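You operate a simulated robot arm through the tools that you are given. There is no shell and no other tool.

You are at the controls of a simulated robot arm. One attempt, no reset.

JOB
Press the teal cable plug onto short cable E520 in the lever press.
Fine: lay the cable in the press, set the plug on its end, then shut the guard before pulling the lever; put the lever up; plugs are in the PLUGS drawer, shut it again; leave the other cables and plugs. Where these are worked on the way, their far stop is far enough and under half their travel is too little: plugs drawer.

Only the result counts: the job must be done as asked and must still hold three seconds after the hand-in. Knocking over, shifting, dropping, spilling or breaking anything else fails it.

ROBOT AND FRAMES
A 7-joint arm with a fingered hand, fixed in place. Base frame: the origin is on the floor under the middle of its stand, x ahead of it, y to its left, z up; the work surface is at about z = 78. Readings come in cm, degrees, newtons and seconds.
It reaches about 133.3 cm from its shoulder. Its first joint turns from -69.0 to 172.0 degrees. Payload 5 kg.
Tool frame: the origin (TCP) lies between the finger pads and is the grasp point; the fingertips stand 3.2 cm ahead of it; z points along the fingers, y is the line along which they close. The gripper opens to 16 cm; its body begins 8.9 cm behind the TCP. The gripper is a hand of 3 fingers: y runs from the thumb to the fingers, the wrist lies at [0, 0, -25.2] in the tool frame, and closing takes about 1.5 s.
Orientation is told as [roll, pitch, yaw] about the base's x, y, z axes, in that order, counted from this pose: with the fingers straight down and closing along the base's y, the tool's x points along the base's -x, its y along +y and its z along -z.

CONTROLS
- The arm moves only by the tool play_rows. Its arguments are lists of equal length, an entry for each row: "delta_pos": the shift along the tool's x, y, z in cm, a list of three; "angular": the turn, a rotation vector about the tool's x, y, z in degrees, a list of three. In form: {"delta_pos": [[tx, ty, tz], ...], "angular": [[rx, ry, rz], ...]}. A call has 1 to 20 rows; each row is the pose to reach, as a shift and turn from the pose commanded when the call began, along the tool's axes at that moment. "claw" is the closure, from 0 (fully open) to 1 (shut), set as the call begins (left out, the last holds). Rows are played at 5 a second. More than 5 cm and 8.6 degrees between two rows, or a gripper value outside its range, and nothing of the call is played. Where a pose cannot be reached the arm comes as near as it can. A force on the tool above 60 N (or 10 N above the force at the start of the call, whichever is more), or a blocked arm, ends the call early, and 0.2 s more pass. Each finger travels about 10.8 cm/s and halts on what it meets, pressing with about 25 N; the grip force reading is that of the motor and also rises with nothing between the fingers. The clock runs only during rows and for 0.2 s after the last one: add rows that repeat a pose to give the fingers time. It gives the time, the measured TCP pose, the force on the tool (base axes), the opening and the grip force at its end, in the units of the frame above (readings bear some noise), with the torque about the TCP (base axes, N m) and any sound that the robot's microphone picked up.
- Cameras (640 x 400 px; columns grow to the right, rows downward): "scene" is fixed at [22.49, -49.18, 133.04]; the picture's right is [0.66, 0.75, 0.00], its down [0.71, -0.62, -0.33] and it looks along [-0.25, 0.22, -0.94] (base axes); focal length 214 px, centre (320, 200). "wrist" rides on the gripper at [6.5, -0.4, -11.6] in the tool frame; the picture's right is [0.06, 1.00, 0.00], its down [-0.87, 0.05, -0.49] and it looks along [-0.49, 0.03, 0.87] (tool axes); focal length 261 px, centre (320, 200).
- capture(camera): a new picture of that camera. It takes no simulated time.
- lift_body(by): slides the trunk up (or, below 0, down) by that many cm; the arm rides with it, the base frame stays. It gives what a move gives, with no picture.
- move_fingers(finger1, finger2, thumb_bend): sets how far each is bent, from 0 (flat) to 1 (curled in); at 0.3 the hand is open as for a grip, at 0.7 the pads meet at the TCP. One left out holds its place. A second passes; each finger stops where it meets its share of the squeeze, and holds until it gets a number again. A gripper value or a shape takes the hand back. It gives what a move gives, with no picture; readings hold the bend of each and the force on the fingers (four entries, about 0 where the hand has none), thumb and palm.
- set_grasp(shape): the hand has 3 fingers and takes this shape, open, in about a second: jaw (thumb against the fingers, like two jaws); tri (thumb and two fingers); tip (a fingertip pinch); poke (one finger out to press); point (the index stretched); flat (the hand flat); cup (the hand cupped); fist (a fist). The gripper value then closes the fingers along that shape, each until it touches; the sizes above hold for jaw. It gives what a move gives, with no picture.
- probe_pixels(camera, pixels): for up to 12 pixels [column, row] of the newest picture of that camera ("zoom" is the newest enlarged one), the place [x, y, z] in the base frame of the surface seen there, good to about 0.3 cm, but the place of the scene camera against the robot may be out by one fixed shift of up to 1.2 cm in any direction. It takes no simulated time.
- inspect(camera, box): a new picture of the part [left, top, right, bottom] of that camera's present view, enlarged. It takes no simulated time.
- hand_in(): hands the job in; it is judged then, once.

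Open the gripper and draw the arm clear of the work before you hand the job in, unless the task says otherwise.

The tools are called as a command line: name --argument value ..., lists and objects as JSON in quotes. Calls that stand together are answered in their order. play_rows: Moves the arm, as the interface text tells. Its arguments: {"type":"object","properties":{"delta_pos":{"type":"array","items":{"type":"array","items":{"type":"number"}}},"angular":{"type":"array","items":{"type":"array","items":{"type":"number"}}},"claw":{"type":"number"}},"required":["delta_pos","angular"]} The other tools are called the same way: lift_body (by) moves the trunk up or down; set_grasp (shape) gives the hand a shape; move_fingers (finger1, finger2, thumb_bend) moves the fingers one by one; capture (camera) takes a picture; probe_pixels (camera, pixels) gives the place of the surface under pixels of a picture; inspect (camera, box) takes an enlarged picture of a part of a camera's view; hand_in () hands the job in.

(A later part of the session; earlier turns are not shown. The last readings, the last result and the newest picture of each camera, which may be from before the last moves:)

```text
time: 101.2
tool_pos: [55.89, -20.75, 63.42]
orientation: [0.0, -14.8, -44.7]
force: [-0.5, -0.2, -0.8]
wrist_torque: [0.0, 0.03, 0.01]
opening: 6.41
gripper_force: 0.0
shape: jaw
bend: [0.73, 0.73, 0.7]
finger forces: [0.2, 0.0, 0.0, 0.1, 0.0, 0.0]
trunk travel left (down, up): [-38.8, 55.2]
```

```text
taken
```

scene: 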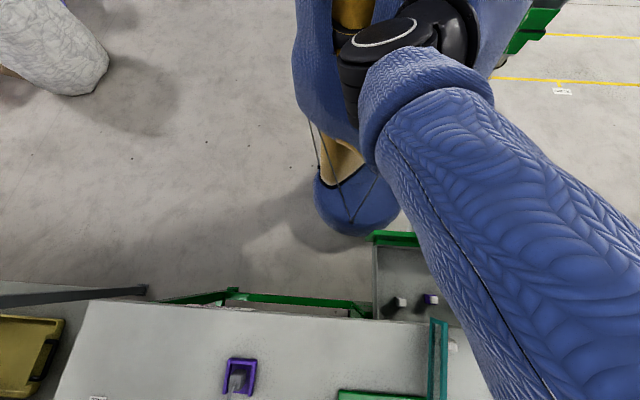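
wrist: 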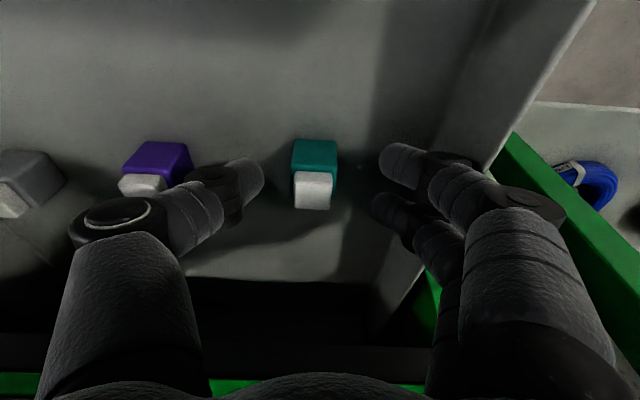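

The plug is centred between the digits at (315,175). Lowering 0.9 cm more and closing on it.

lift_body --by -0.9

play_rows --delta_pos '[[0, 0, 0], [0, 0, 0], [0, 0, 0], [0, 0, 0], [0, 0, 0], [0, 0, 0]]' --angular '[[0, 0, 0], [0, 0, 0], [0, 0, 0], [0, 0, 0], [0, 0, 0], [0, 0, 0]]' --claw 1.0

capture --camera "wrist"

```text
time: 101.7
tool_pos: [55.88, -20.71, 62.44]
orientation: [0.0, -14.7, -44.8]
force: [-0.1, -0.9, 0.5]
wrist_torque: [0.01, 0.01, 0.02]
opening: 6.32
gripper_force: 0.1
shape: jaw
bend: [0.73, 0.73, 0.7]
finger forces: [1.4, 0.0, 0.1, 0.0, 0.0, 0.1]
trunk travel left (down, up): [-37.9, 56.1]
```

```text
time: 103.1
tool_pos: [55.91, -20.68, 62.37]
orientation: [0.1, -14.8, -44.8]
force: [0.5, -0.6, 3.8]
wrist_torque: [0.03, -0.12, 0.04]
opening: 2.0
gripper_force: 25.3
shape: jaw
bend: [0.75, 0.71, 0.7]
finger forces: [6.7, 19.8, 0.0, 0.1, 23.7, 0.1]
trunk travel left (down, up): [-37.9, 56.1]
```

```text
taken
```

wrist: 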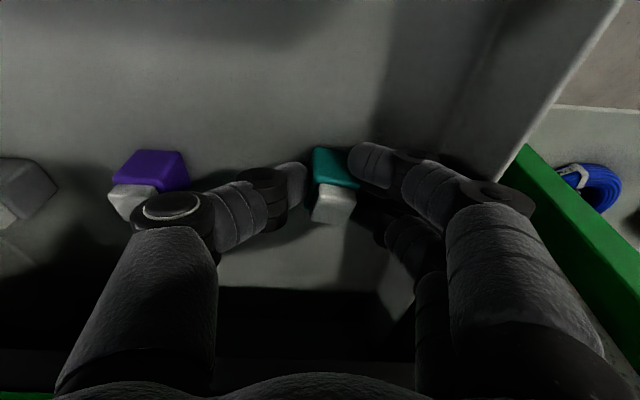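

The plug seems to have yawed a bit in the grip. Let me zoom in.

inspect --camera "wrist" --box '[250, 120, 420, 260]'

probe_pixels --camera "wrist" --pixels '[[315, 155], [322, 152], [345, 158], [355, 180], [320, 178], [330, 200], [345, 205], [318, 215], [335, 165]]'

```text
2.86 times, centred on (335, 190) of wrist
```

zoom: 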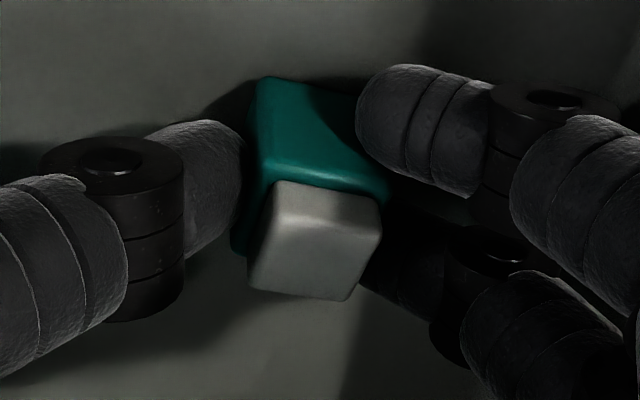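

```text
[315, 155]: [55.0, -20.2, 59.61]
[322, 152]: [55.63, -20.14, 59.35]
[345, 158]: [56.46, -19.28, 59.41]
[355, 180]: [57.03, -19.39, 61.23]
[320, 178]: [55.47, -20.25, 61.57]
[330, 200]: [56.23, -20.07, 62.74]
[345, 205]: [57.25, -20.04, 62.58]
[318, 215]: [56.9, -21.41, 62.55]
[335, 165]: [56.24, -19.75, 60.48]
```

The plug yawed ~15° because the hand was slightly too far toward −v (one finger dominated). I'll reopen, look, and regrasp better centred.

play_rows --delta_pos '[[0, 0, 0], [0, 0, 0], [0, 0, 0], [0, 0, 0]]' --angular '[[0, 0, 0], [0, 0, 0], [0, 0, 0], [0, 0, 0]]' --claw 0.6

capture --camera "wrist"

inspect --camera "wrist" --box '[240, 120, 420, 260]'

```text
time: 104.1
tool_pos: [55.84, -20.78, 62.33]
orientation: [0.0, -14.8, -44.9]
force: [-1.7, -0.6, 1.0]
wrist_torque: [-0.04, -0.01, 0.04]
opening: 6.3
gripper_force: 0.1
shape: jaw
bend: [0.73, 0.73, 0.7]
finger forces: [1.2, 0.0, 0.0, 0.0, 0.1, 0.0]
trunk travel left (down, up): [-37.9, 56.1]
```

```text
taken
```

wrist: 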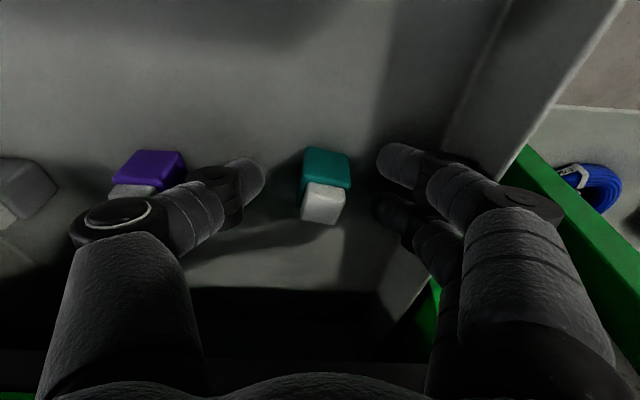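

```text
2.86 times, centred on (330, 190) of wrist
```

zoom: 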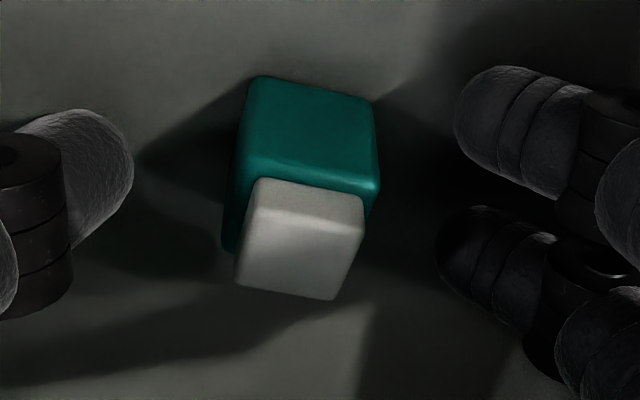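

The plug stands upright, slightly yawed, centred between the digits. One fingertip seems to brush the floor, so I'll raise 0.5 cm, reduce the lean to ~8°, and regrasp.

lift_body --by 0.5

play_rows --delta_pos '[[-0.2, 0, 0], [-0.2, 0, 0]]' --angular '[[0, 4, 0], [0, 7, 0]]'

capture --camera "wrist"

inspect --camera "wrist" --box '[240, 120, 420, 260]'

```text
time: 104.7
tool_pos: [55.95, -20.65, 62.85]
orientation: [0.1, -14.8, -44.9]
force: [-0.3, -0.2, 0.2]
wrist_torque: [-0.03, 0.01, 0.01]
opening: 6.36
gripper_force: 0.1
shape: jaw
bend: [0.73, 0.73, 0.7]
finger forces: [0.0, 0.1, 0.0, 0.0, 0.0, 0.1]
trunk travel left (down, up): [-38.4, 55.6]
```

```text
time: 105.3
tool_pos: [56.08, -20.88, 63.1]
orientation: [0.1, -7.7, -44.8]
force: [1.1, -0.3, -0.2]
wrist_torque: [-0.01, 0.02, 0.0]
opening: 6.35
gripper_force: 0.0
shape: jaw
bend: [0.73, 0.73, 0.7]
finger forces: [0.1, 0.0, 0.0, 0.1, 0.0, 0.0]
trunk travel left (down, up): [-38.4, 55.6]
```

```text
taken
```

wrist: 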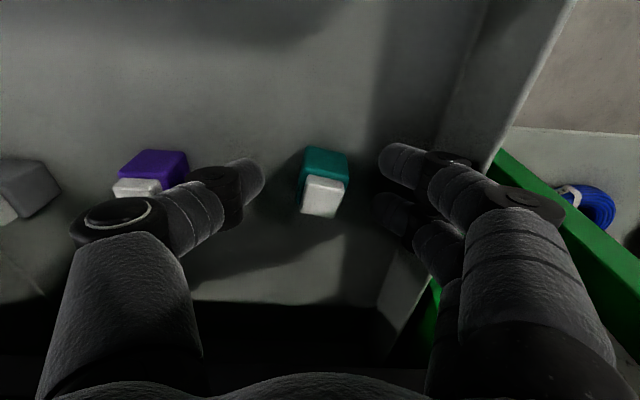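

```text
2.86 times, centred on (330, 190) of wrist
```

zoom: 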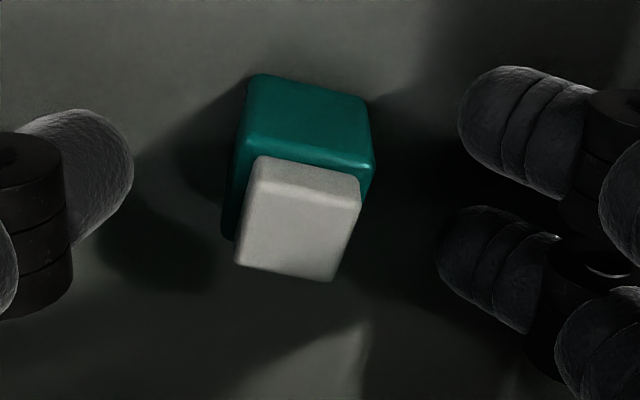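

probe_pixels --camera "wrist" --pixels '[[308, 155], [343, 162], [306, 172], [346, 180], [310, 178], [340, 182], [304, 208], [332, 215], [321, 195]]'

```text
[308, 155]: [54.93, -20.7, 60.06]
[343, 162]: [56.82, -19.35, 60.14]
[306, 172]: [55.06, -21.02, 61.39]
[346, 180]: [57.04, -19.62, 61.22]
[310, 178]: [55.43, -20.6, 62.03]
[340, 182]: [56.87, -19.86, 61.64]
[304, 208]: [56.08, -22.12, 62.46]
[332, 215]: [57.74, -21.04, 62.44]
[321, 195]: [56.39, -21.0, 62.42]
```

The plug is yawed ~9° and centred at (u 25.15, v 54.9). I'll turn the hand 9° to match, shift 0.25 cm, and close.

play_rows --delta_pos '[[0, 0.12, 0], [0, 0.25, 0], [0, 0.25, 0]]' --angular '[[0.6, 0, 4.5], [1.2, 0, 9], [1.2, 0, 9]]'

play_rows --delta_pos '[[0, 0, 0], [0, 0, 0], [0, 0, 0], [0, 0, 0], [0, 0, 0], [0, 0, 0]]' --angular '[[0, 0, 0], [0, 0, 0], [0, 0, 0], [0, 0, 0], [0, 0, 0], [0, 0, 0]]' --claw 1.0

capture --camera "wrist"

inspect --camera "wrist" --box '[240, 120, 420, 260]'

```text
time: 106.1
tool_pos: [56.35, -20.76, 62.98]
orientation: [0.1, -7.8, -54.0]
force: [-3.1, -5.3, 2.4]
wrist_torque: [0.15, -0.12, -0.01]
opening: 6.15
gripper_force: 0.1
shape: jaw
bend: [0.74, 0.73, 0.7]
finger forces: [5.9, 0.0, 0.1, 0.0, 0.0, 0.0]
trunk travel left (down, up): [-38.4, 55.6]
```

```text
time: 107.5
tool_pos: [56.16, -20.67, 63.16]
orientation: [0.1, -7.8, -53.9]
force: [-1.2, -0.2, 8.9]
wrist_torque: [-0.08, -0.09, -0.02]
opening: 1.77
gripper_force: 25.2
shape: jaw
bend: [0.76, 0.7, 0.7]
finger forces: [2.5, 20.4, 0.0, 0.0, 24.9, 0.1]
trunk travel left (down, up): [-38.4, 55.6]
```

```text
taken
```

wrist: 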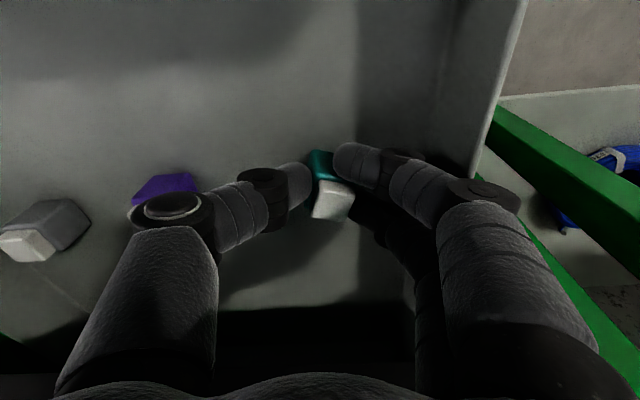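

```text
2.86 times, centred on (330, 190) of wrist
```

zoom: 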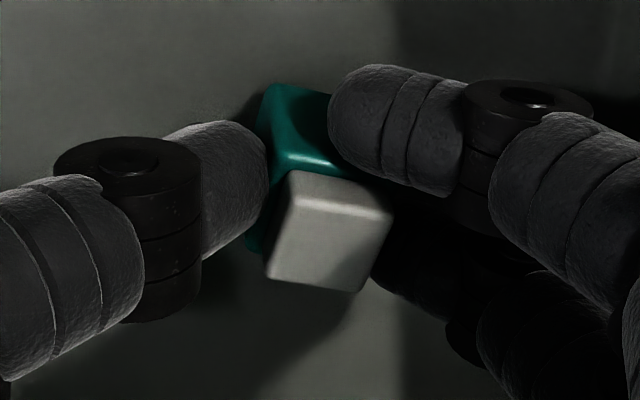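

Again finger 2 and thumb carry the load, with the plug turned in the grip. Let me measure the plug's actual pose in the hand now.

probe_pixels --camera "wrist" --pixels '[[312, 150], [315, 170], [321, 175], [345, 185], [353, 192], [312, 212], [343, 218], [330, 200], [335, 180], [290, 185], [350, 160], [308, 190]]'

inspect --camera "wrist" --box '[280, 140, 380, 240]'

```text
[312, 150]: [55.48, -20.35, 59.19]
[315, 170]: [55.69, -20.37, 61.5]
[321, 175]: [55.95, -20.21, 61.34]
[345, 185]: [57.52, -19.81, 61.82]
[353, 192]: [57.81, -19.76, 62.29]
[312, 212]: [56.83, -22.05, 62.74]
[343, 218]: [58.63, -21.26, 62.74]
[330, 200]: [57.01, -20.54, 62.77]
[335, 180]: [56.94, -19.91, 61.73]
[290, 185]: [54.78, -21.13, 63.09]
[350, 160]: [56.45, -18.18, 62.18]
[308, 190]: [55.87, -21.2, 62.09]
```

```text
4.00 times, centred on (330, 190) of wrist
```

zoom: 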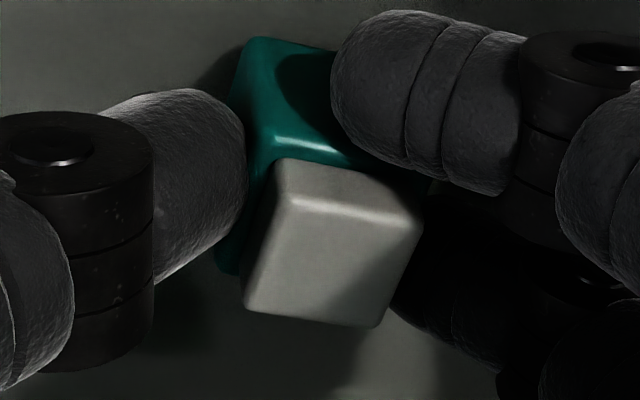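

The plug centre is about 0.6–0.8 cm further (+v) than the hand's centre, so finger 1 only catches the edge. I'll open slightly, shift +v 0.8 and +u 0.5, and close again.

play_rows --delta_pos '[[0, 0, 0], [0, 0, 0], [0, 0, 0], [-0.35, 0.3, 0], [-0.71, 0.6, 0.1], [-0.71, 0.6, 0.1]]' --angular '[[0, 0, 0], [0, 0, 0], [0, 0, 0], [0, 0, 0], [0, 0, 0], [0, 0, 0]]' --claw 0.7

capture --camera "wrist"

inspect --camera "wrist" --box '[260, 120, 400, 250]'

```text
time: 108.9
tool_pos: [57.08, -20.91, 63.01]
orientation: [0.0, -7.8, -53.9]
force: [-3.7, -2.2, 2.9]
wrist_torque: [0.13, -0.15, 0.12]
opening: 4.65
gripper_force: 0.1
shape: jaw
bend: [0.74, 0.73, 0.7]
finger forces: [5.3, 0.0, 0.0, 0.0, 0.1, 0.1]
trunk travel left (down, up): [-38.4, 55.6]
```

```text
taken
```

wrist: 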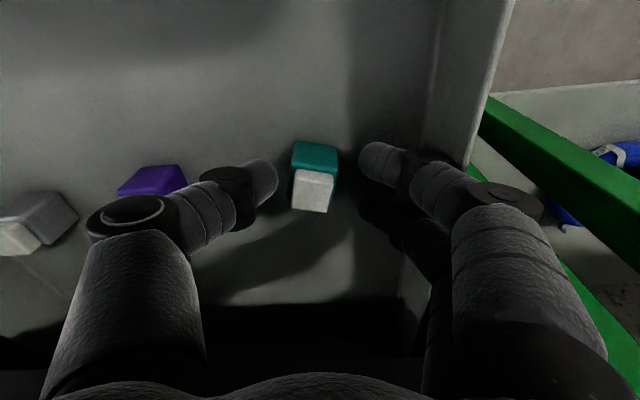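

```text
3.08 times, centred on (330, 185) of wrist
```

zoom: 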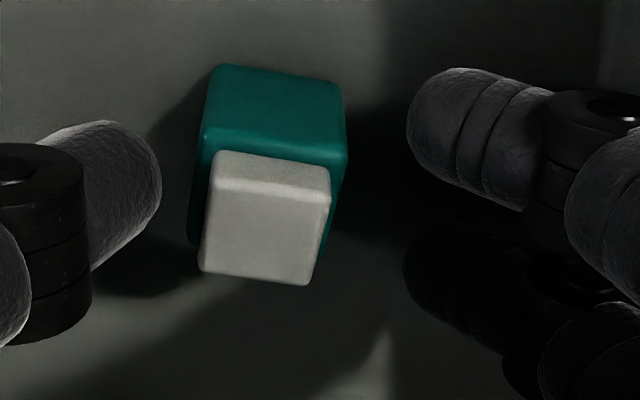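

Better aligned now; finger 1's knuckle is touching the drawer's side wall, so I'll shift −0.35 cm and close.

play_rows --delta_pos '[[0, -0.35, 0], [0, -0.35, 0]]' --angular '[[0, 0, 0], [0, 0, 0]]'

play_rows --delta_pos '[[0, 0, 0], [0, 0, 0], [0, 0, 0], [0, 0, 0], [0, 0, 0]]' --angular '[[0, 0, 0], [0, 0, 0], [0, 0, 0], [0, 0, 0], [0, 0, 0]]' --claw 1.0

capture --camera "wrist"

inspect --camera "wrist" --box '[260, 120, 400, 250]'

```text
time: 109.5
tool_pos: [56.95, -21.16, 62.88]
orientation: [0.0, -7.8, -53.9]
force: [-0.3, -0.4, -0.5]
wrist_torque: [-0.03, 0.02, 0.03]
opening: 4.74
gripper_force: 0.1
shape: jaw
bend: [0.73, 0.73, 0.7]
finger forces: [0.0, 0.0, 0.0, 0.0, 0.2, 0.0]
trunk travel left (down, up): [-38.4, 55.6]
```

```text
time: 110.7
tool_pos: [56.89, -21.12, 63.05]
orientation: [0.1, -7.8, -53.9]
force: [0.6, -0.1, 0.1]
wrist_torque: [0.02, 0.02, 0.0]
opening: 2.18
gripper_force: 25.2
shape: jaw
bend: [0.72, 0.72, 0.7]
finger forces: [10.6, 11.3, 0.0, 0.0, 22.3, 0.1]
trunk travel left (down, up): [-38.4, 55.6]
```

```text
taken
```

wrist: 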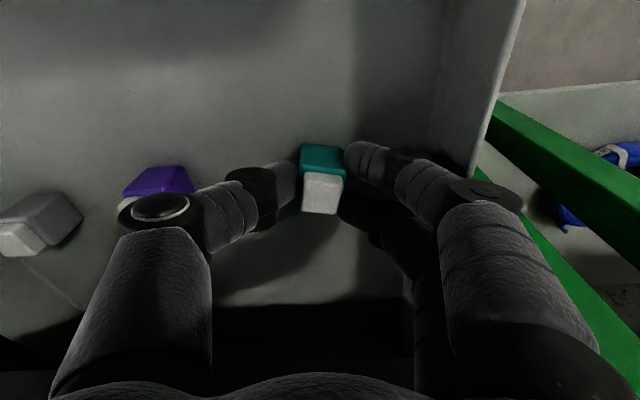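

```text
3.08 times, centred on (330, 185) of wrist
```

zoom: 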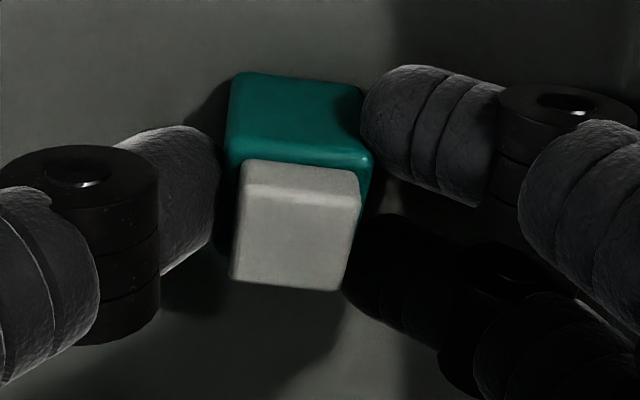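

Now a square grip: 10.6/11.3 N against the thumb's 22.3 N. Lifting with the trunk.

lift_body --by 5

capture --camera "wrist"

```text
time: 111.6
tool_pos: [56.85, -21.08, 67.86]
orientation: [0.1, -7.8, -53.9]
force: [-1.1, -0.1, 0.0]
wrist_torque: [0.01, 0.0, -0.02]
opening: 2.15
gripper_force: 25.3
shape: jaw
bend: [0.72, 0.72, 0.7]
finger forces: [10.8, 11.3, 0.0, 0.0, 22.1, 0.0]
trunk travel left (down, up): [-43.4, 50.6]
```

```text
taken
```

wrist: 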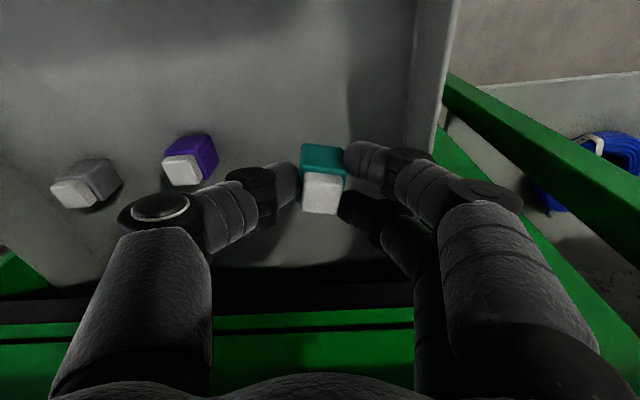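

The plug is held. Raising well above the bench.

lift_body --by 29

capture --camera "scene"

capture --camera "wrist"

```text
time: 114.5
tool_pos: [56.92, -21.12, 96.84]
orientation: [0.0, -7.8, -53.9]
force: [0.6, -0.7, 0.4]
wrist_torque: [0.02, -0.01, 0.02]
opening: 2.14
gripper_force: 25.1
shape: jaw
bend: [0.72, 0.72, 0.7]
finger forces: [10.8, 11.2, 0.1, 0.0, 22.1, 0.0]
trunk travel left (down, up): [-72.4, 21.6]
```

```text
taken
```

scene: 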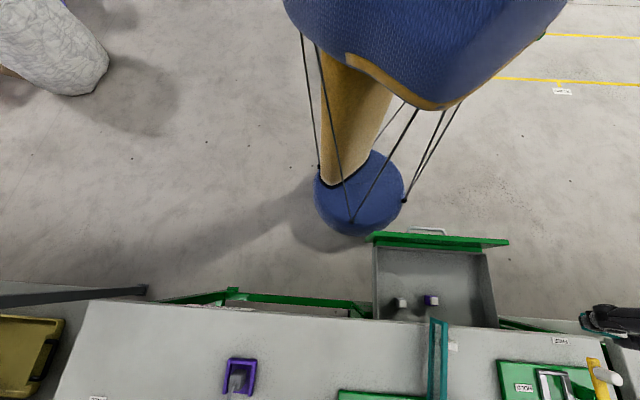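

```text
taken
```

wrist: 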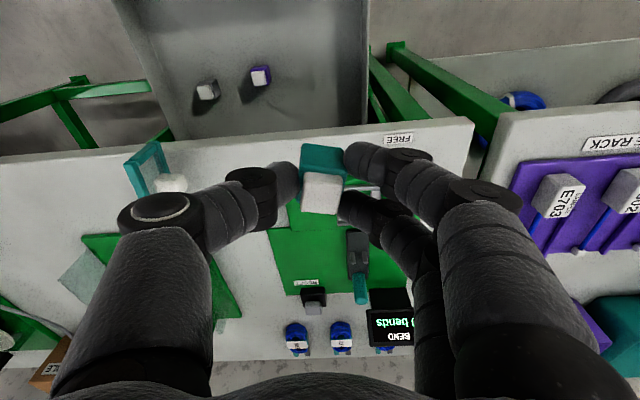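

The plug is held square. I'll turn the hand back to yaw −45° and carry the plug over the bench toward the press (staying above the guard).

play_rows --delta_pos '[[-2.8, -3, -0.2], [-5.5, -6, -0.4], [-8.3, -9, -0.6], [-11, -12, -0.8], [-13.8, -15, -1], [-16.5, -18, -1.2], [-19.3, -21, -1.4], [-22, -24, -1.65], [-24.8, -27, -1.85]]' --angular '[[-0.1, 0, -1], [-0.3, 0, -2], [-0.4, 0, -3], [-0.5, 0, -4], [-0.7, 0, -4.9], [-0.8, 0, -5.9], [-0.9, 0, -6.9], [-1.1, 0, -7.9], [-1.2, 0, -8.9]]'

capture --camera "wrist"

capture --camera "scene"

```text
time: 116.5
tool_pos: [49.27, -57.0, 102.12]
orientation: [0.2, -7.7, -44.9]
force: [-0.8, 0.2, -0.4]
wrist_torque: [0.04, -0.01, 0.01]
opening: 2.12
gripper_force: 24.8
shape: jaw
bend: [0.72, 0.72, 0.7]
finger forces: [10.6, 11.5, 0.0, 0.0, 22.4, 0.0]
trunk travel left (down, up): [-72.4, 21.6]
```

```text
taken
```

wrist: 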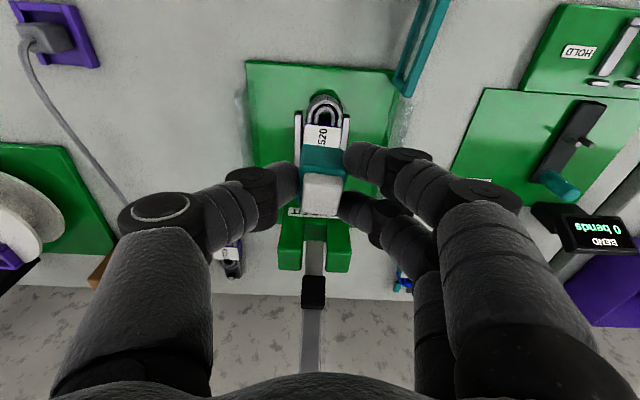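

```text
taken
```

scene: 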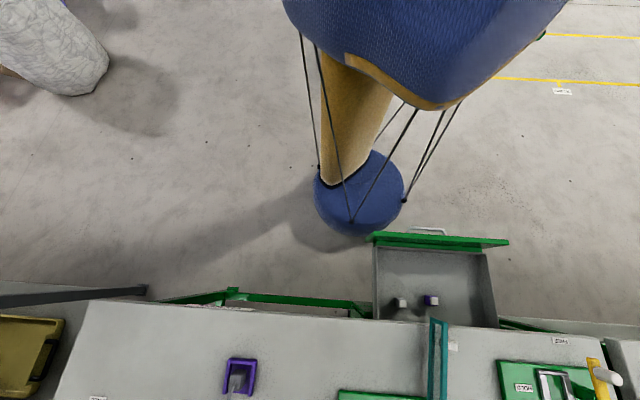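

Plug held above the press front. I'll probe the plug's corners to find its offset from the TCP and its tilt.

inspect --camera "wrist" --box '[270, 120, 380, 230]'

probe_pixels --camera "wrist" --pixels '[[303, 148], [341, 150], [303, 165], [342, 166], [306, 178], [338, 180], [306, 208], [335, 212], [322, 195], [322, 155], [308, 200], [335, 190]]'

```text
3.64 times, centred on (325, 175) of wrist
```

zoom: 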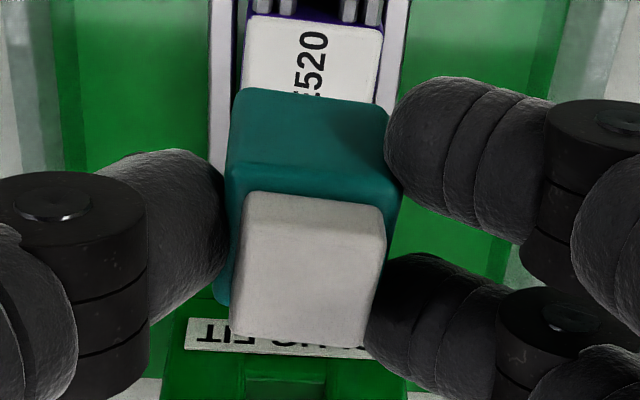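

```text
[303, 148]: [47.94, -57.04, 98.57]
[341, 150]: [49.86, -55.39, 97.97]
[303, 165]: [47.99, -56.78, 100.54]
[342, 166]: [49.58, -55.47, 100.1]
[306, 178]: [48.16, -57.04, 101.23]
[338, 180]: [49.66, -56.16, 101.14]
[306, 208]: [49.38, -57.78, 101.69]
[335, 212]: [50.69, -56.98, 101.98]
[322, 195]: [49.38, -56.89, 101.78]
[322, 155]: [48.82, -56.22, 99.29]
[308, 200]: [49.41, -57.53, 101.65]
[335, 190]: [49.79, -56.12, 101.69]
```

Plug centre is ~+0.24 (u), +0.25 (v) from the TCP; bottom ≈ TCP−4.4. I'll bring it beside the peg (a few cm to the side, above) so both can be measured in one picture.

play_rows --delta_pos '[[-2.2, 0.8, 2.5], [-4.5, 1.7, 5.1], [-6.7, 2.5, 7.6], [-9, 3.4, 10.2], [-11.2, 4.2, 12.7], [-11.2, 4.2, 12.7]]' --angular '[[0, 0, 0], [0, 0, 0], [0, 0, 0], [0, 0, 0], [0, 0, 0], [0, 0, 0]]'

capture --camera "wrist"

inspect --camera "wrist" --box '[220, 100, 400, 240]'

```text
time: 117.9
tool_pos: [61.27, -62.75, 90.93]
orientation: [0.1, -7.9, -44.9]
force: [-0.6, 0.5, 0.0]
wrist_torque: [0.0, -0.03, -0.02]
opening: 2.14
gripper_force: 25.2
shape: jaw
bend: [0.72, 0.72, 0.7]
finger forces: [10.6, 11.4, 0.1, 0.0, 22.3, 0.0]
trunk travel left (down, up): [-72.4, 21.6]
```

```text
taken
```

wrist: 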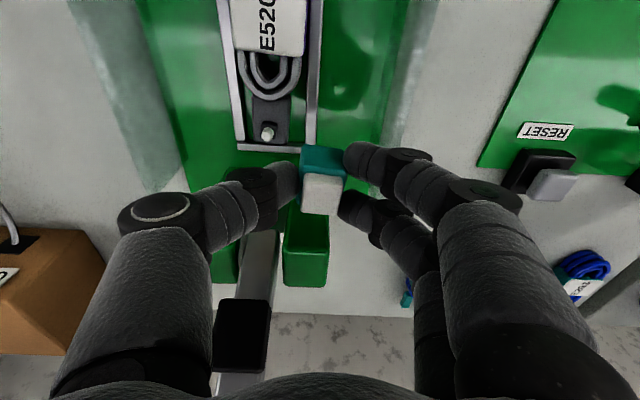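

```text
2.86 times, centred on (310, 170) of wrist
```

zoom: 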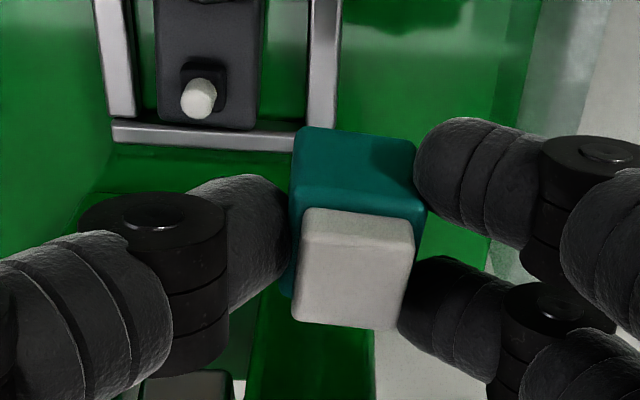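

Now the peg (268,133) and the plug are in the same picture. Probing both.

probe_pixels --camera "wrist" --pixels '[[267, 136], [267, 133], [270, 128], [268, 138], [303, 152], [341, 154], [303, 165], [342, 168], [306, 178], [338, 182], [306, 208], [334, 212]]'

probe_pixels --camera "wrist" --pixels '[[322, 195], [310, 200], [335, 200], [322, 205], [322, 185], [305, 158], [322, 160], [340, 160], [258, 142], [285, 143], [262, 130], [275, 122]]'

inspect --camera "wrist" --box '[240, 105, 300, 155]'

```text
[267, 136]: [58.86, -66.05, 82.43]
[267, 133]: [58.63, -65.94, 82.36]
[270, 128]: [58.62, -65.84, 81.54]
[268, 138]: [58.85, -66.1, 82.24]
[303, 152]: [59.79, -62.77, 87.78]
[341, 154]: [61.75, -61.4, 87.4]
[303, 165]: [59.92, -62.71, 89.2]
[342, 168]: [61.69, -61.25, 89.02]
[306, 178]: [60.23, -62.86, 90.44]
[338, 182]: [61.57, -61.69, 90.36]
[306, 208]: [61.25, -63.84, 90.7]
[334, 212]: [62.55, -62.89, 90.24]
```

```text
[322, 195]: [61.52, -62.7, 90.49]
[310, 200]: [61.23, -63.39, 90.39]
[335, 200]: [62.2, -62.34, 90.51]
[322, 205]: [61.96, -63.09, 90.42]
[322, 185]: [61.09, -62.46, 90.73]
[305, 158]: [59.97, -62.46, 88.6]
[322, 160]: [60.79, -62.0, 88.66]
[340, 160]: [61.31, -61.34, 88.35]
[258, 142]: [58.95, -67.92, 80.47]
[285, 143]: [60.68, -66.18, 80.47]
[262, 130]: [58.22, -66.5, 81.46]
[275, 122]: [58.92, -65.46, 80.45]
```

```text
8.00 times, centred on (270, 130) of wrist
```

zoom: 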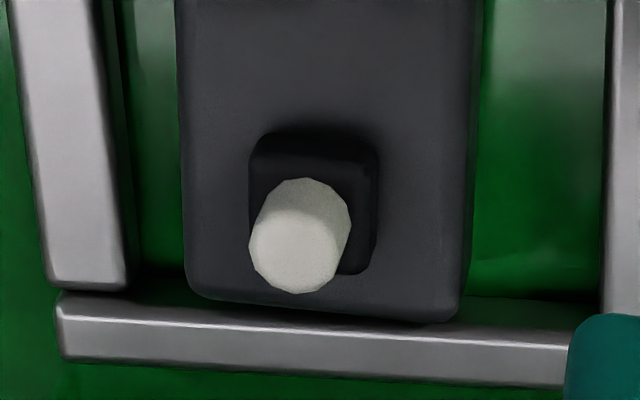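

Peg top centre: (u −5.1, v 88.3, z 82.4). Plug centre: (u −0.9, v 87.95), yaw ≈ −5°. I'll shift −4.2 in u, +0.3 in v, and turn +5°, staying above.

play_rows --delta_pos '[[-0.1, -1.4, 0], [-0.2, -2.8, 0], [-0.32, -4.2, 0.04], [-0.32, -4.2, 0.04]]' --angular '[[-0.2, 0, -1.6], [-0.5, 0, -3.3], [-0.7, 0, -4.95], [-0.7, 0, -4.95]]'

capture --camera "wrist"

inspect --camera "wrist" --box '[240, 100, 400, 240]'

```text
time: 118.9
tool_pos: [58.61, -65.95, 90.98]
orientation: [0.1, -7.8, -39.9]
force: [0.8, 0.6, -0.3]
wrist_torque: [-0.02, 0.04, -0.04]
opening: 2.11
gripper_force: 25.1
shape: jaw
bend: [0.72, 0.72, 0.7]
finger forces: [10.4, 11.5, 0.1, 0.0, 22.2, 0.0]
trunk travel left (down, up): [-72.4, 21.6]
```

```text
taken
```

wrist: 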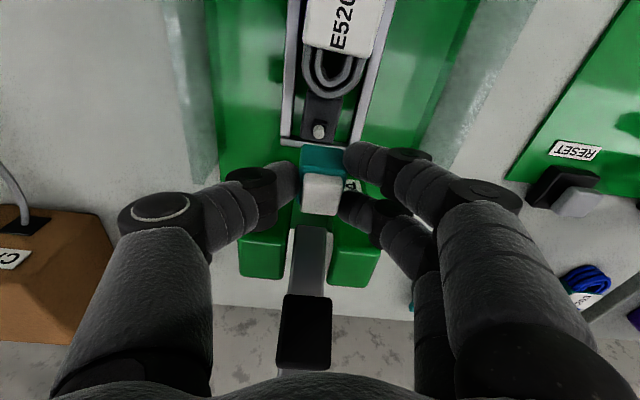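

```text
2.86 times, centred on (320, 170) of wrist
```

zoom: 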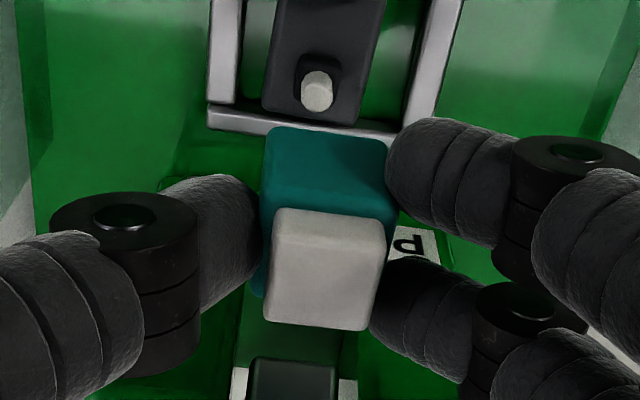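

The peg (319,132) is still visible just in front of the plug's lower edge. Measuring both again before lowering.

probe_pixels --camera "wrist" --pixels '[[319, 133], [319, 130], [320, 136], [303, 152], [341, 154], [303, 165], [341, 166], [322, 160], [306, 178], [338, 182], [306, 208], [334, 211]]'

probe_pixels --camera "wrist" --pixels '[[322, 195], [312, 195], [332, 195], [322, 203], [322, 187], [312, 157], [332, 158], [322, 152], [330, 168], [314, 168], [318, 134], [321, 133]]'

```text
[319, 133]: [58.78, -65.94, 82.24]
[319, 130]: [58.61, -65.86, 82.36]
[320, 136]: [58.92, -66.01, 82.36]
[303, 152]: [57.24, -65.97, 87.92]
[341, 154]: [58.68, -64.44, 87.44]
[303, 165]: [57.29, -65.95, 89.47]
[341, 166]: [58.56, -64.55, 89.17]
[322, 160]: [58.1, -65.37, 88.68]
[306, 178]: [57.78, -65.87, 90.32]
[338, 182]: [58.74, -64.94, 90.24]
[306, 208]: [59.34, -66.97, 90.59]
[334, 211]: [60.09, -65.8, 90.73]
```

```text
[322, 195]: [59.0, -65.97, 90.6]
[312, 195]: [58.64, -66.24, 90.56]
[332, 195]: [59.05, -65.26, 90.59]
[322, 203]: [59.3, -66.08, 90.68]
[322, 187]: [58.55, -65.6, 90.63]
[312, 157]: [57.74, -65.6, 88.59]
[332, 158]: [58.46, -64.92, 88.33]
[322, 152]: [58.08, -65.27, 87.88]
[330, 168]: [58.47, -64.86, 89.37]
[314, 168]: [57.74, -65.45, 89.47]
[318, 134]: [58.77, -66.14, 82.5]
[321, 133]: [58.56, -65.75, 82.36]
```

Plug (u −5.05, v 88.3) is right over the peg (u −5.1, v 88.2). Lowering 3.5 cm straight down, to just above the peg's top.

play_rows --delta_pos '[[0.22, 0, 1], [0.37, 0, 2], [0.5, 0, 2.8], [0.58, 0, 3.47]]' --angular '[[0, 0, 0], [0, 0, 0], [0, 0, 0], [0, 0, 0]]'

capture --camera "wrist"

inspect --camera "wrist" --box '[240, 100, 400, 240]'

```text
time: 119.9
tool_pos: [58.61, -65.95, 87.58]
orientation: [0.1, -7.8, -39.9]
force: [0.0, 0.9, -0.1]
wrist_torque: [-0.01, 0.0, -0.01]
opening: 2.12
gripper_force: 24.9
shape: jaw
bend: [0.72, 0.72, 0.7]
finger forces: [10.5, 11.5, 0.1, 0.0, 22.3, 0.0]
trunk travel left (down, up): [-72.4, 21.6]
```

```text
taken
```

wrist: 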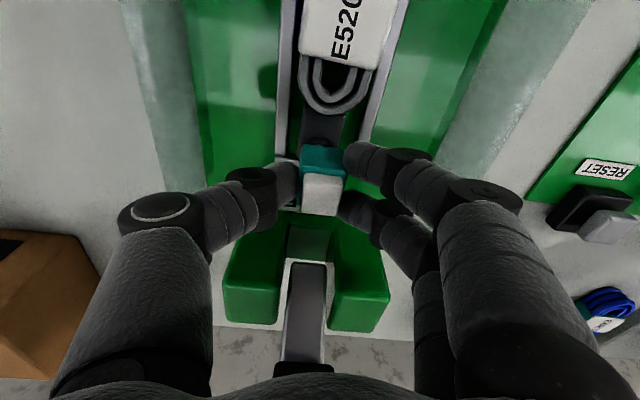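

```text
2.86 times, centred on (320, 170) of wrist
```

zoom: 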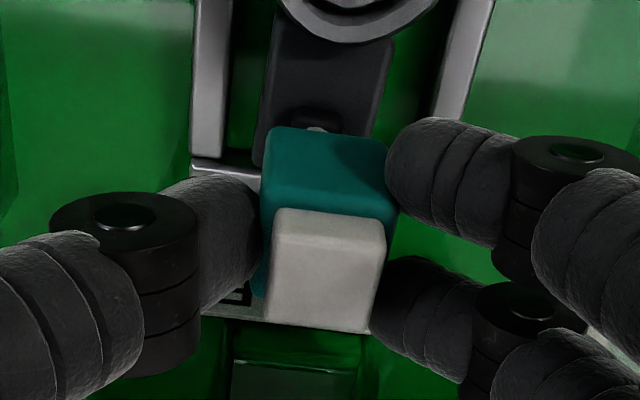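

The plug's bottom is right at the peg tip (peg just visible at zoom (318,125)). I'll trim −0.12 cm and lower 0.9 cm, watching the force.

play_rows --delta_pos '[[0, -0.12, 0], [0.05, -0.12, 0.35], [0.1, -0.12, 0.65], [0.12, -0.12, 0.9]]' --angular '[[0, 0, 0], [0, 0, 0], [0, 0, 0], [0, 0, 0]]'

inspect --camera "wrist" --box '[240, 100, 400, 240]'

```text
time: 120.9
tool_pos: [58.54, -65.89, 86.52]
orientation: [0.1, -7.8, -39.8]
force: [-0.8, 0.1, 0.9]
wrist_torque: [0.0, 0.0, 0.0]
opening: 2.11
gripper_force: 24.6
shape: jaw
bend: [0.72, 0.72, 0.7]
finger forces: [10.5, 11.5, 0.0, 0.1, 22.2, 0.1]
trunk travel left (down, up): [-72.4, 21.6]
```

```text
2.86 times, centred on (320, 170) of wrist
```

zoom: 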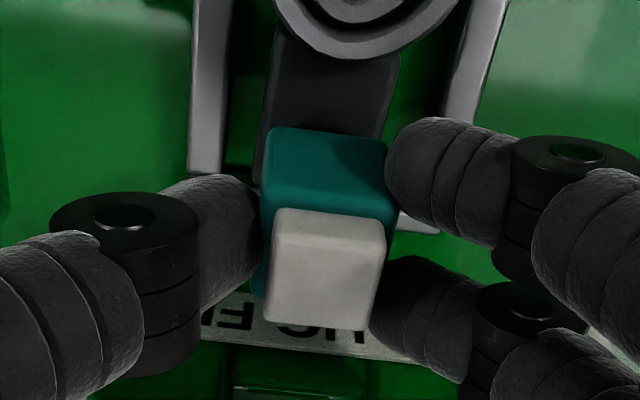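

No contact yet with the bottom at ≈82.1 (peg top 82.4), suggesting the peg is entering. Lowering another 0.6 cm.

play_rows --delta_pos '[[0.03, 0, 0.2], [0.06, 0, 0.4], [0.08, 0, 0.6]]' --angular '[[0, 0, 0], [0, 0, 0], [0, 0, 0]]'

```text
time: 121.7
tool_pos: [58.63, -65.96, 85.95]
orientation: [0.1, -7.8, -40.0]
force: [0.0, 1.0, 0.4]
wrist_torque: [-0.01, 0.02, -0.02]
opening: 2.13
gripper_force: 24.9
shape: jaw
bend: [0.72, 0.72, 0.7]
finger forces: [10.6, 11.5, 0.0, 0.0, 22.2, 0.1]
trunk travel left (down, up): [-72.4, 21.6]
```

Still free (bottom ≈81.5): the plug is hollow and sliding over the peg. Lowering further in small steps.

play_rows --delta_pos '[[0.03, 0, 0.2], [0.05, 0, 0.4]]' --angular '[[0, 0, 0], [0, 0, 0]]'

inspect --camera "wrist" --box '[240, 100, 400, 240]'

```text
time: 122.3
tool_pos: [58.47, -65.97, 85.69]
orientation: [0.1, -7.8, -39.9]
force: [-0.7, -0.5, 5.6]
wrist_torque: [-0.02, 0.0, 0.01]
opening: 2.14
gripper_force: 25.2
shape: jaw
bend: [0.73, 0.72, 0.7]
finger forces: [11.3, 11.5, 0.0, 0.1, 23.6, 0.0]
trunk travel left (down, up): [-72.4, 21.6]
```

```text
2.86 times, centred on (320, 170) of wrist
```

zoom: 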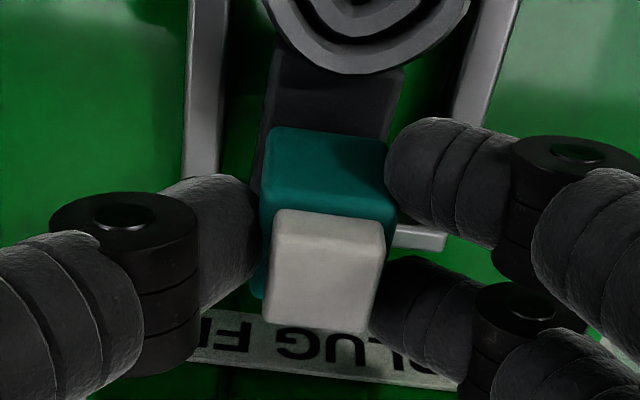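

Light contact (5.6 N, no torque): the plug rests on the peg's collar. I'll release it gently.

play_rows --delta_pos '[[0, 0, 0], [0, 0, 0], [0, 0, 0], [0, 0, 0]]' --angular '[[0, 0, 0], [0, 0, 0], [0, 0, 0], [0, 0, 0]]' --claw 0.66

inspect --camera "wrist" --box '[240, 100, 400, 240]'

```text
time: 123.3
tool_pos: [58.49, -66.03, 85.57]
orientation: [0.1, -7.8, -39.9]
force: [0.4, 0.1, 1.2]
wrist_torque: [-0.02, 0.0, -0.01]
opening: 5.36
gripper_force: 0.1
shape: jaw
bend: [0.73, 0.73, 0.7]
finger forces: [0.1, 0.0, 0.0, 0.0, 0.0, 0.0]
trunk travel left (down, up): [-72.4, 21.6]
```

```text
2.86 times, centred on (320, 170) of wrist
```

zoom: 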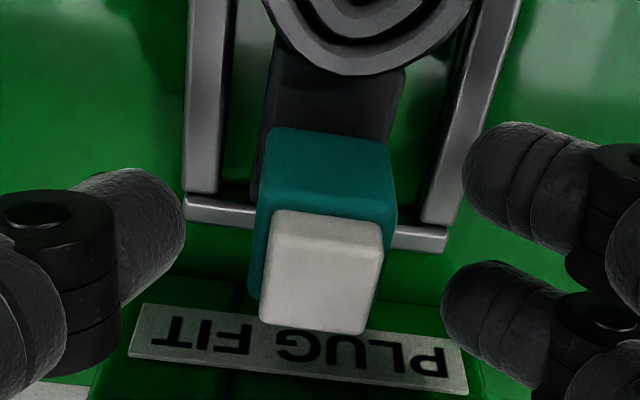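

The plug stands on the peg. Withdrawing the hand straight up, then back.

play_rows --delta_pos '[[-0.2, 0, -1.5], [-0.5, 0, -4], [-1, 0, -7.5], [-1.5, 0, -11], [1, 0, -13], [5, 0, -14.5]]' --angular '[[0, 0, 0], [0, 0, 0], [0, 0, 0], [0, 0, 0], [0, 0, 0], [0, 0, 0]]'

capture --camera "wrist"

inspect --camera "wrist" --box '[220, 60, 420, 220]'

```text
time: 124.7
tool_pos: [53.24, -61.64, 99.25]
orientation: [0.1, -7.8, -39.9]
force: [-0.2, 0.0, -0.7]
wrist_torque: [-0.01, 0.0, 0.01]
opening: 5.42
gripper_force: 0.1
shape: jaw
bend: [0.73, 0.73, 0.7]
finger forces: [0.0, 0.0, 0.0, 0.0, 0.1, 0.0]
trunk travel left (down, up): [-72.4, 21.6]
```

```text
taken
```

wrist: 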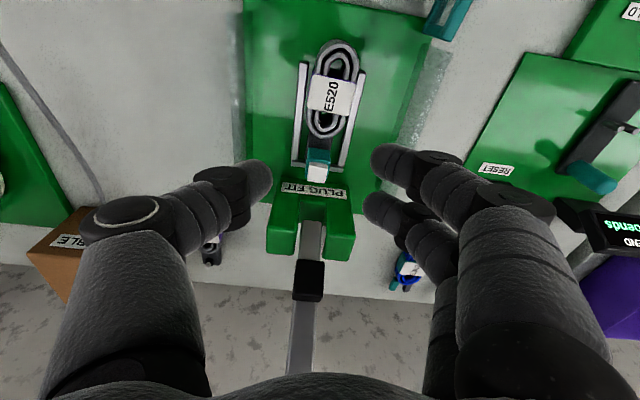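

```text
2.50 times, centred on (320, 140) of wrist
```

zoom: 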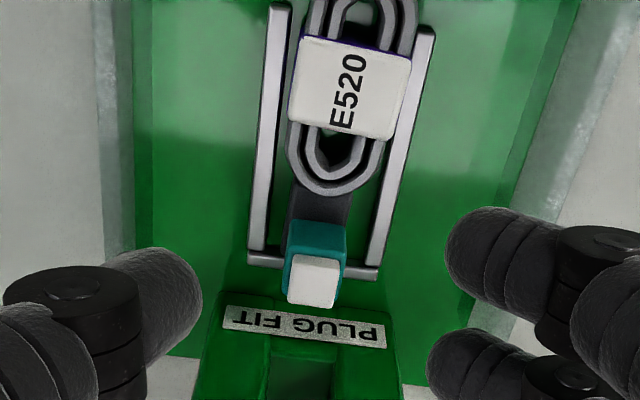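

The plug is upright on E520's peg, cable still seated. Next: shut the guard. I'll close the hand into a pusher and move to the outside (+u) of the open guard, high up.

play_rows --delta_pos '[[2.3, 3.4, 0.2], [4.6, 6.7, 0.5], [6.9, 10.1, 0.7], [9.2, 13.5, 0.9], [11.5, 16.8, 1.2], [13.8, 20.2, 1.4], [13.8, 20.2, 1.4]]' --angular '[[0, 1.3, 0.8], [0, 2.6, 1.7], [0, 3.9, 2.5], [0, 5.2, 3.3], [0, 6.5, 4.2], [0, 7.8, 5], [0, 7.8, 5]]' --claw 1.0

capture --camera "wrist"

capture --camera "scene"

```text
time: 126.3
tool_pos: [55.94, -37.58, 95.97]
orientation: [0.5, 0.1, -44.9]
force: [0.0, 0.8, -0.7]
wrist_torque: [0.03, 0.0, -0.01]
opening: 0.0
gripper_force: 24.9
shape: jaw
bend: [0.65, 0.65, 0.67]
finger forces: [0.1, 0.0, 0.0, 0.1, 0.0, 0.1]
trunk travel left (down, up): [-72.4, 21.6]
```

```text
taken
```

wrist: 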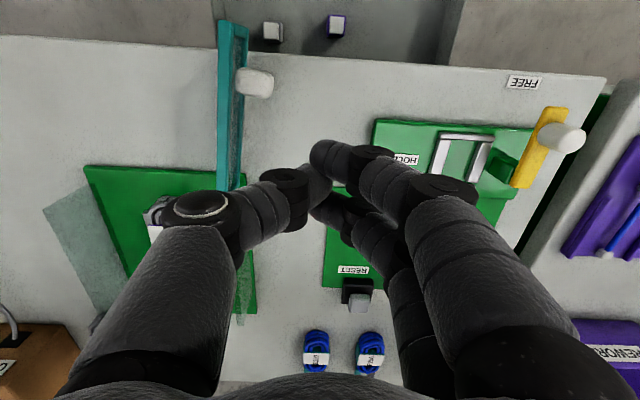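

```text
taken
```

scene: 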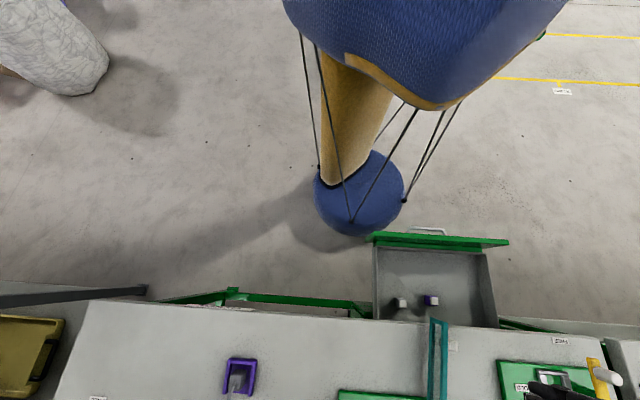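

I'll probe the guard's frame (free end, hinge, knob) from this view to set the push path.

probe_pixels --camera "wrist" --pixels '[[233, 30], [240, 30], [240, 100], [240, 185], [230, 188], [255, 83], [270, 83], [244, 60], [222, 100], [375, 130], [100, 170], [60, 215]]'

inspect --camera "wrist" --box '[180, 10, 300, 200]'

```text
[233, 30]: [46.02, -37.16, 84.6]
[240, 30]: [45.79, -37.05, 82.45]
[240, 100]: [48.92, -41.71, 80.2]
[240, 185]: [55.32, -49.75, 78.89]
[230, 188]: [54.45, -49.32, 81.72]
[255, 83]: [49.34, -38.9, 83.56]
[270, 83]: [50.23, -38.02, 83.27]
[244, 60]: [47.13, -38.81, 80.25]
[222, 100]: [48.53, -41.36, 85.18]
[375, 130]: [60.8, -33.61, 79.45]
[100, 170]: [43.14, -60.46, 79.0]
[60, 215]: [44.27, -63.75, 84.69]
```

```text
2.11 times, centred on (240, 105) of wrist
```

zoom: 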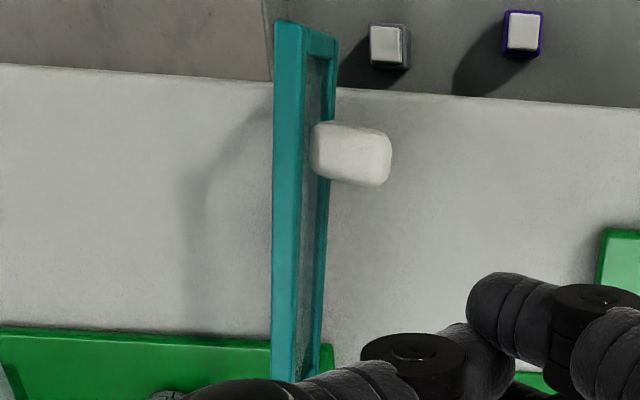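

Guard runs from hinge (u 3.6, v 74) to free end (6.2, 58.7), knob at (8.6, 62.4). I'll lower the closed hand beside it and begin pushing it round.

play_rows --delta_pos '[[0, 0, 4], [0, 0, 8], [0, 0, 12.3], [-0.2, -2.5, 12.3], [-0.3, -4.5, 12.3], [-0.2, -6, 12.3], [0.1, -7.2, 12.3], [0.43, -8.3, 12.3]]' --angular '[[0, 0, 0], [0, 0, 0], [0, 0, 0], [0, 0, 0], [0, 0, 0], [0, 0, 0], [0, 0, 0], [0, 0, 0]]'

capture --camera "wrist"

capture --camera "scene"

```text
time: 128.1
tool_pos: [49.71, -42.93, 83.69]
orientation: [0.4, -0.1, -44.9]
force: [-0.7, -0.3, 0.8]
wrist_torque: [-0.01, 0.01, 0.01]
opening: 0.01
gripper_force: 24.6
shape: jaw
bend: [0.65, 0.65, 0.67]
finger forces: [0.0, 0.1, 0.0, 0.0, 0.4, 0.1]
trunk travel left (down, up): [-72.4, 21.6]
```

```text
taken
```

wrist: 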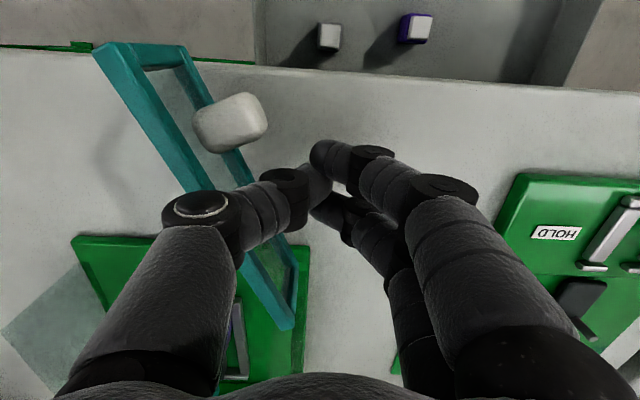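

```text
taken
```

scene: 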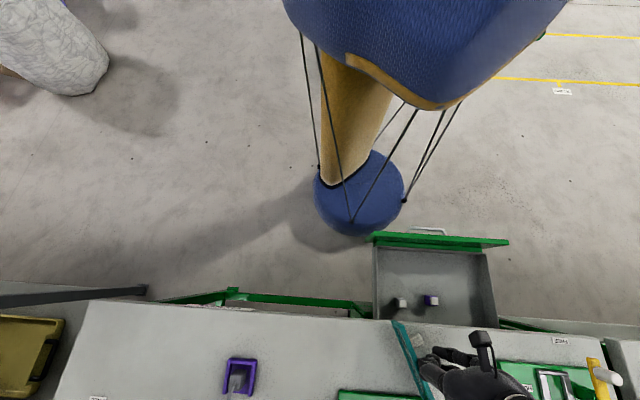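

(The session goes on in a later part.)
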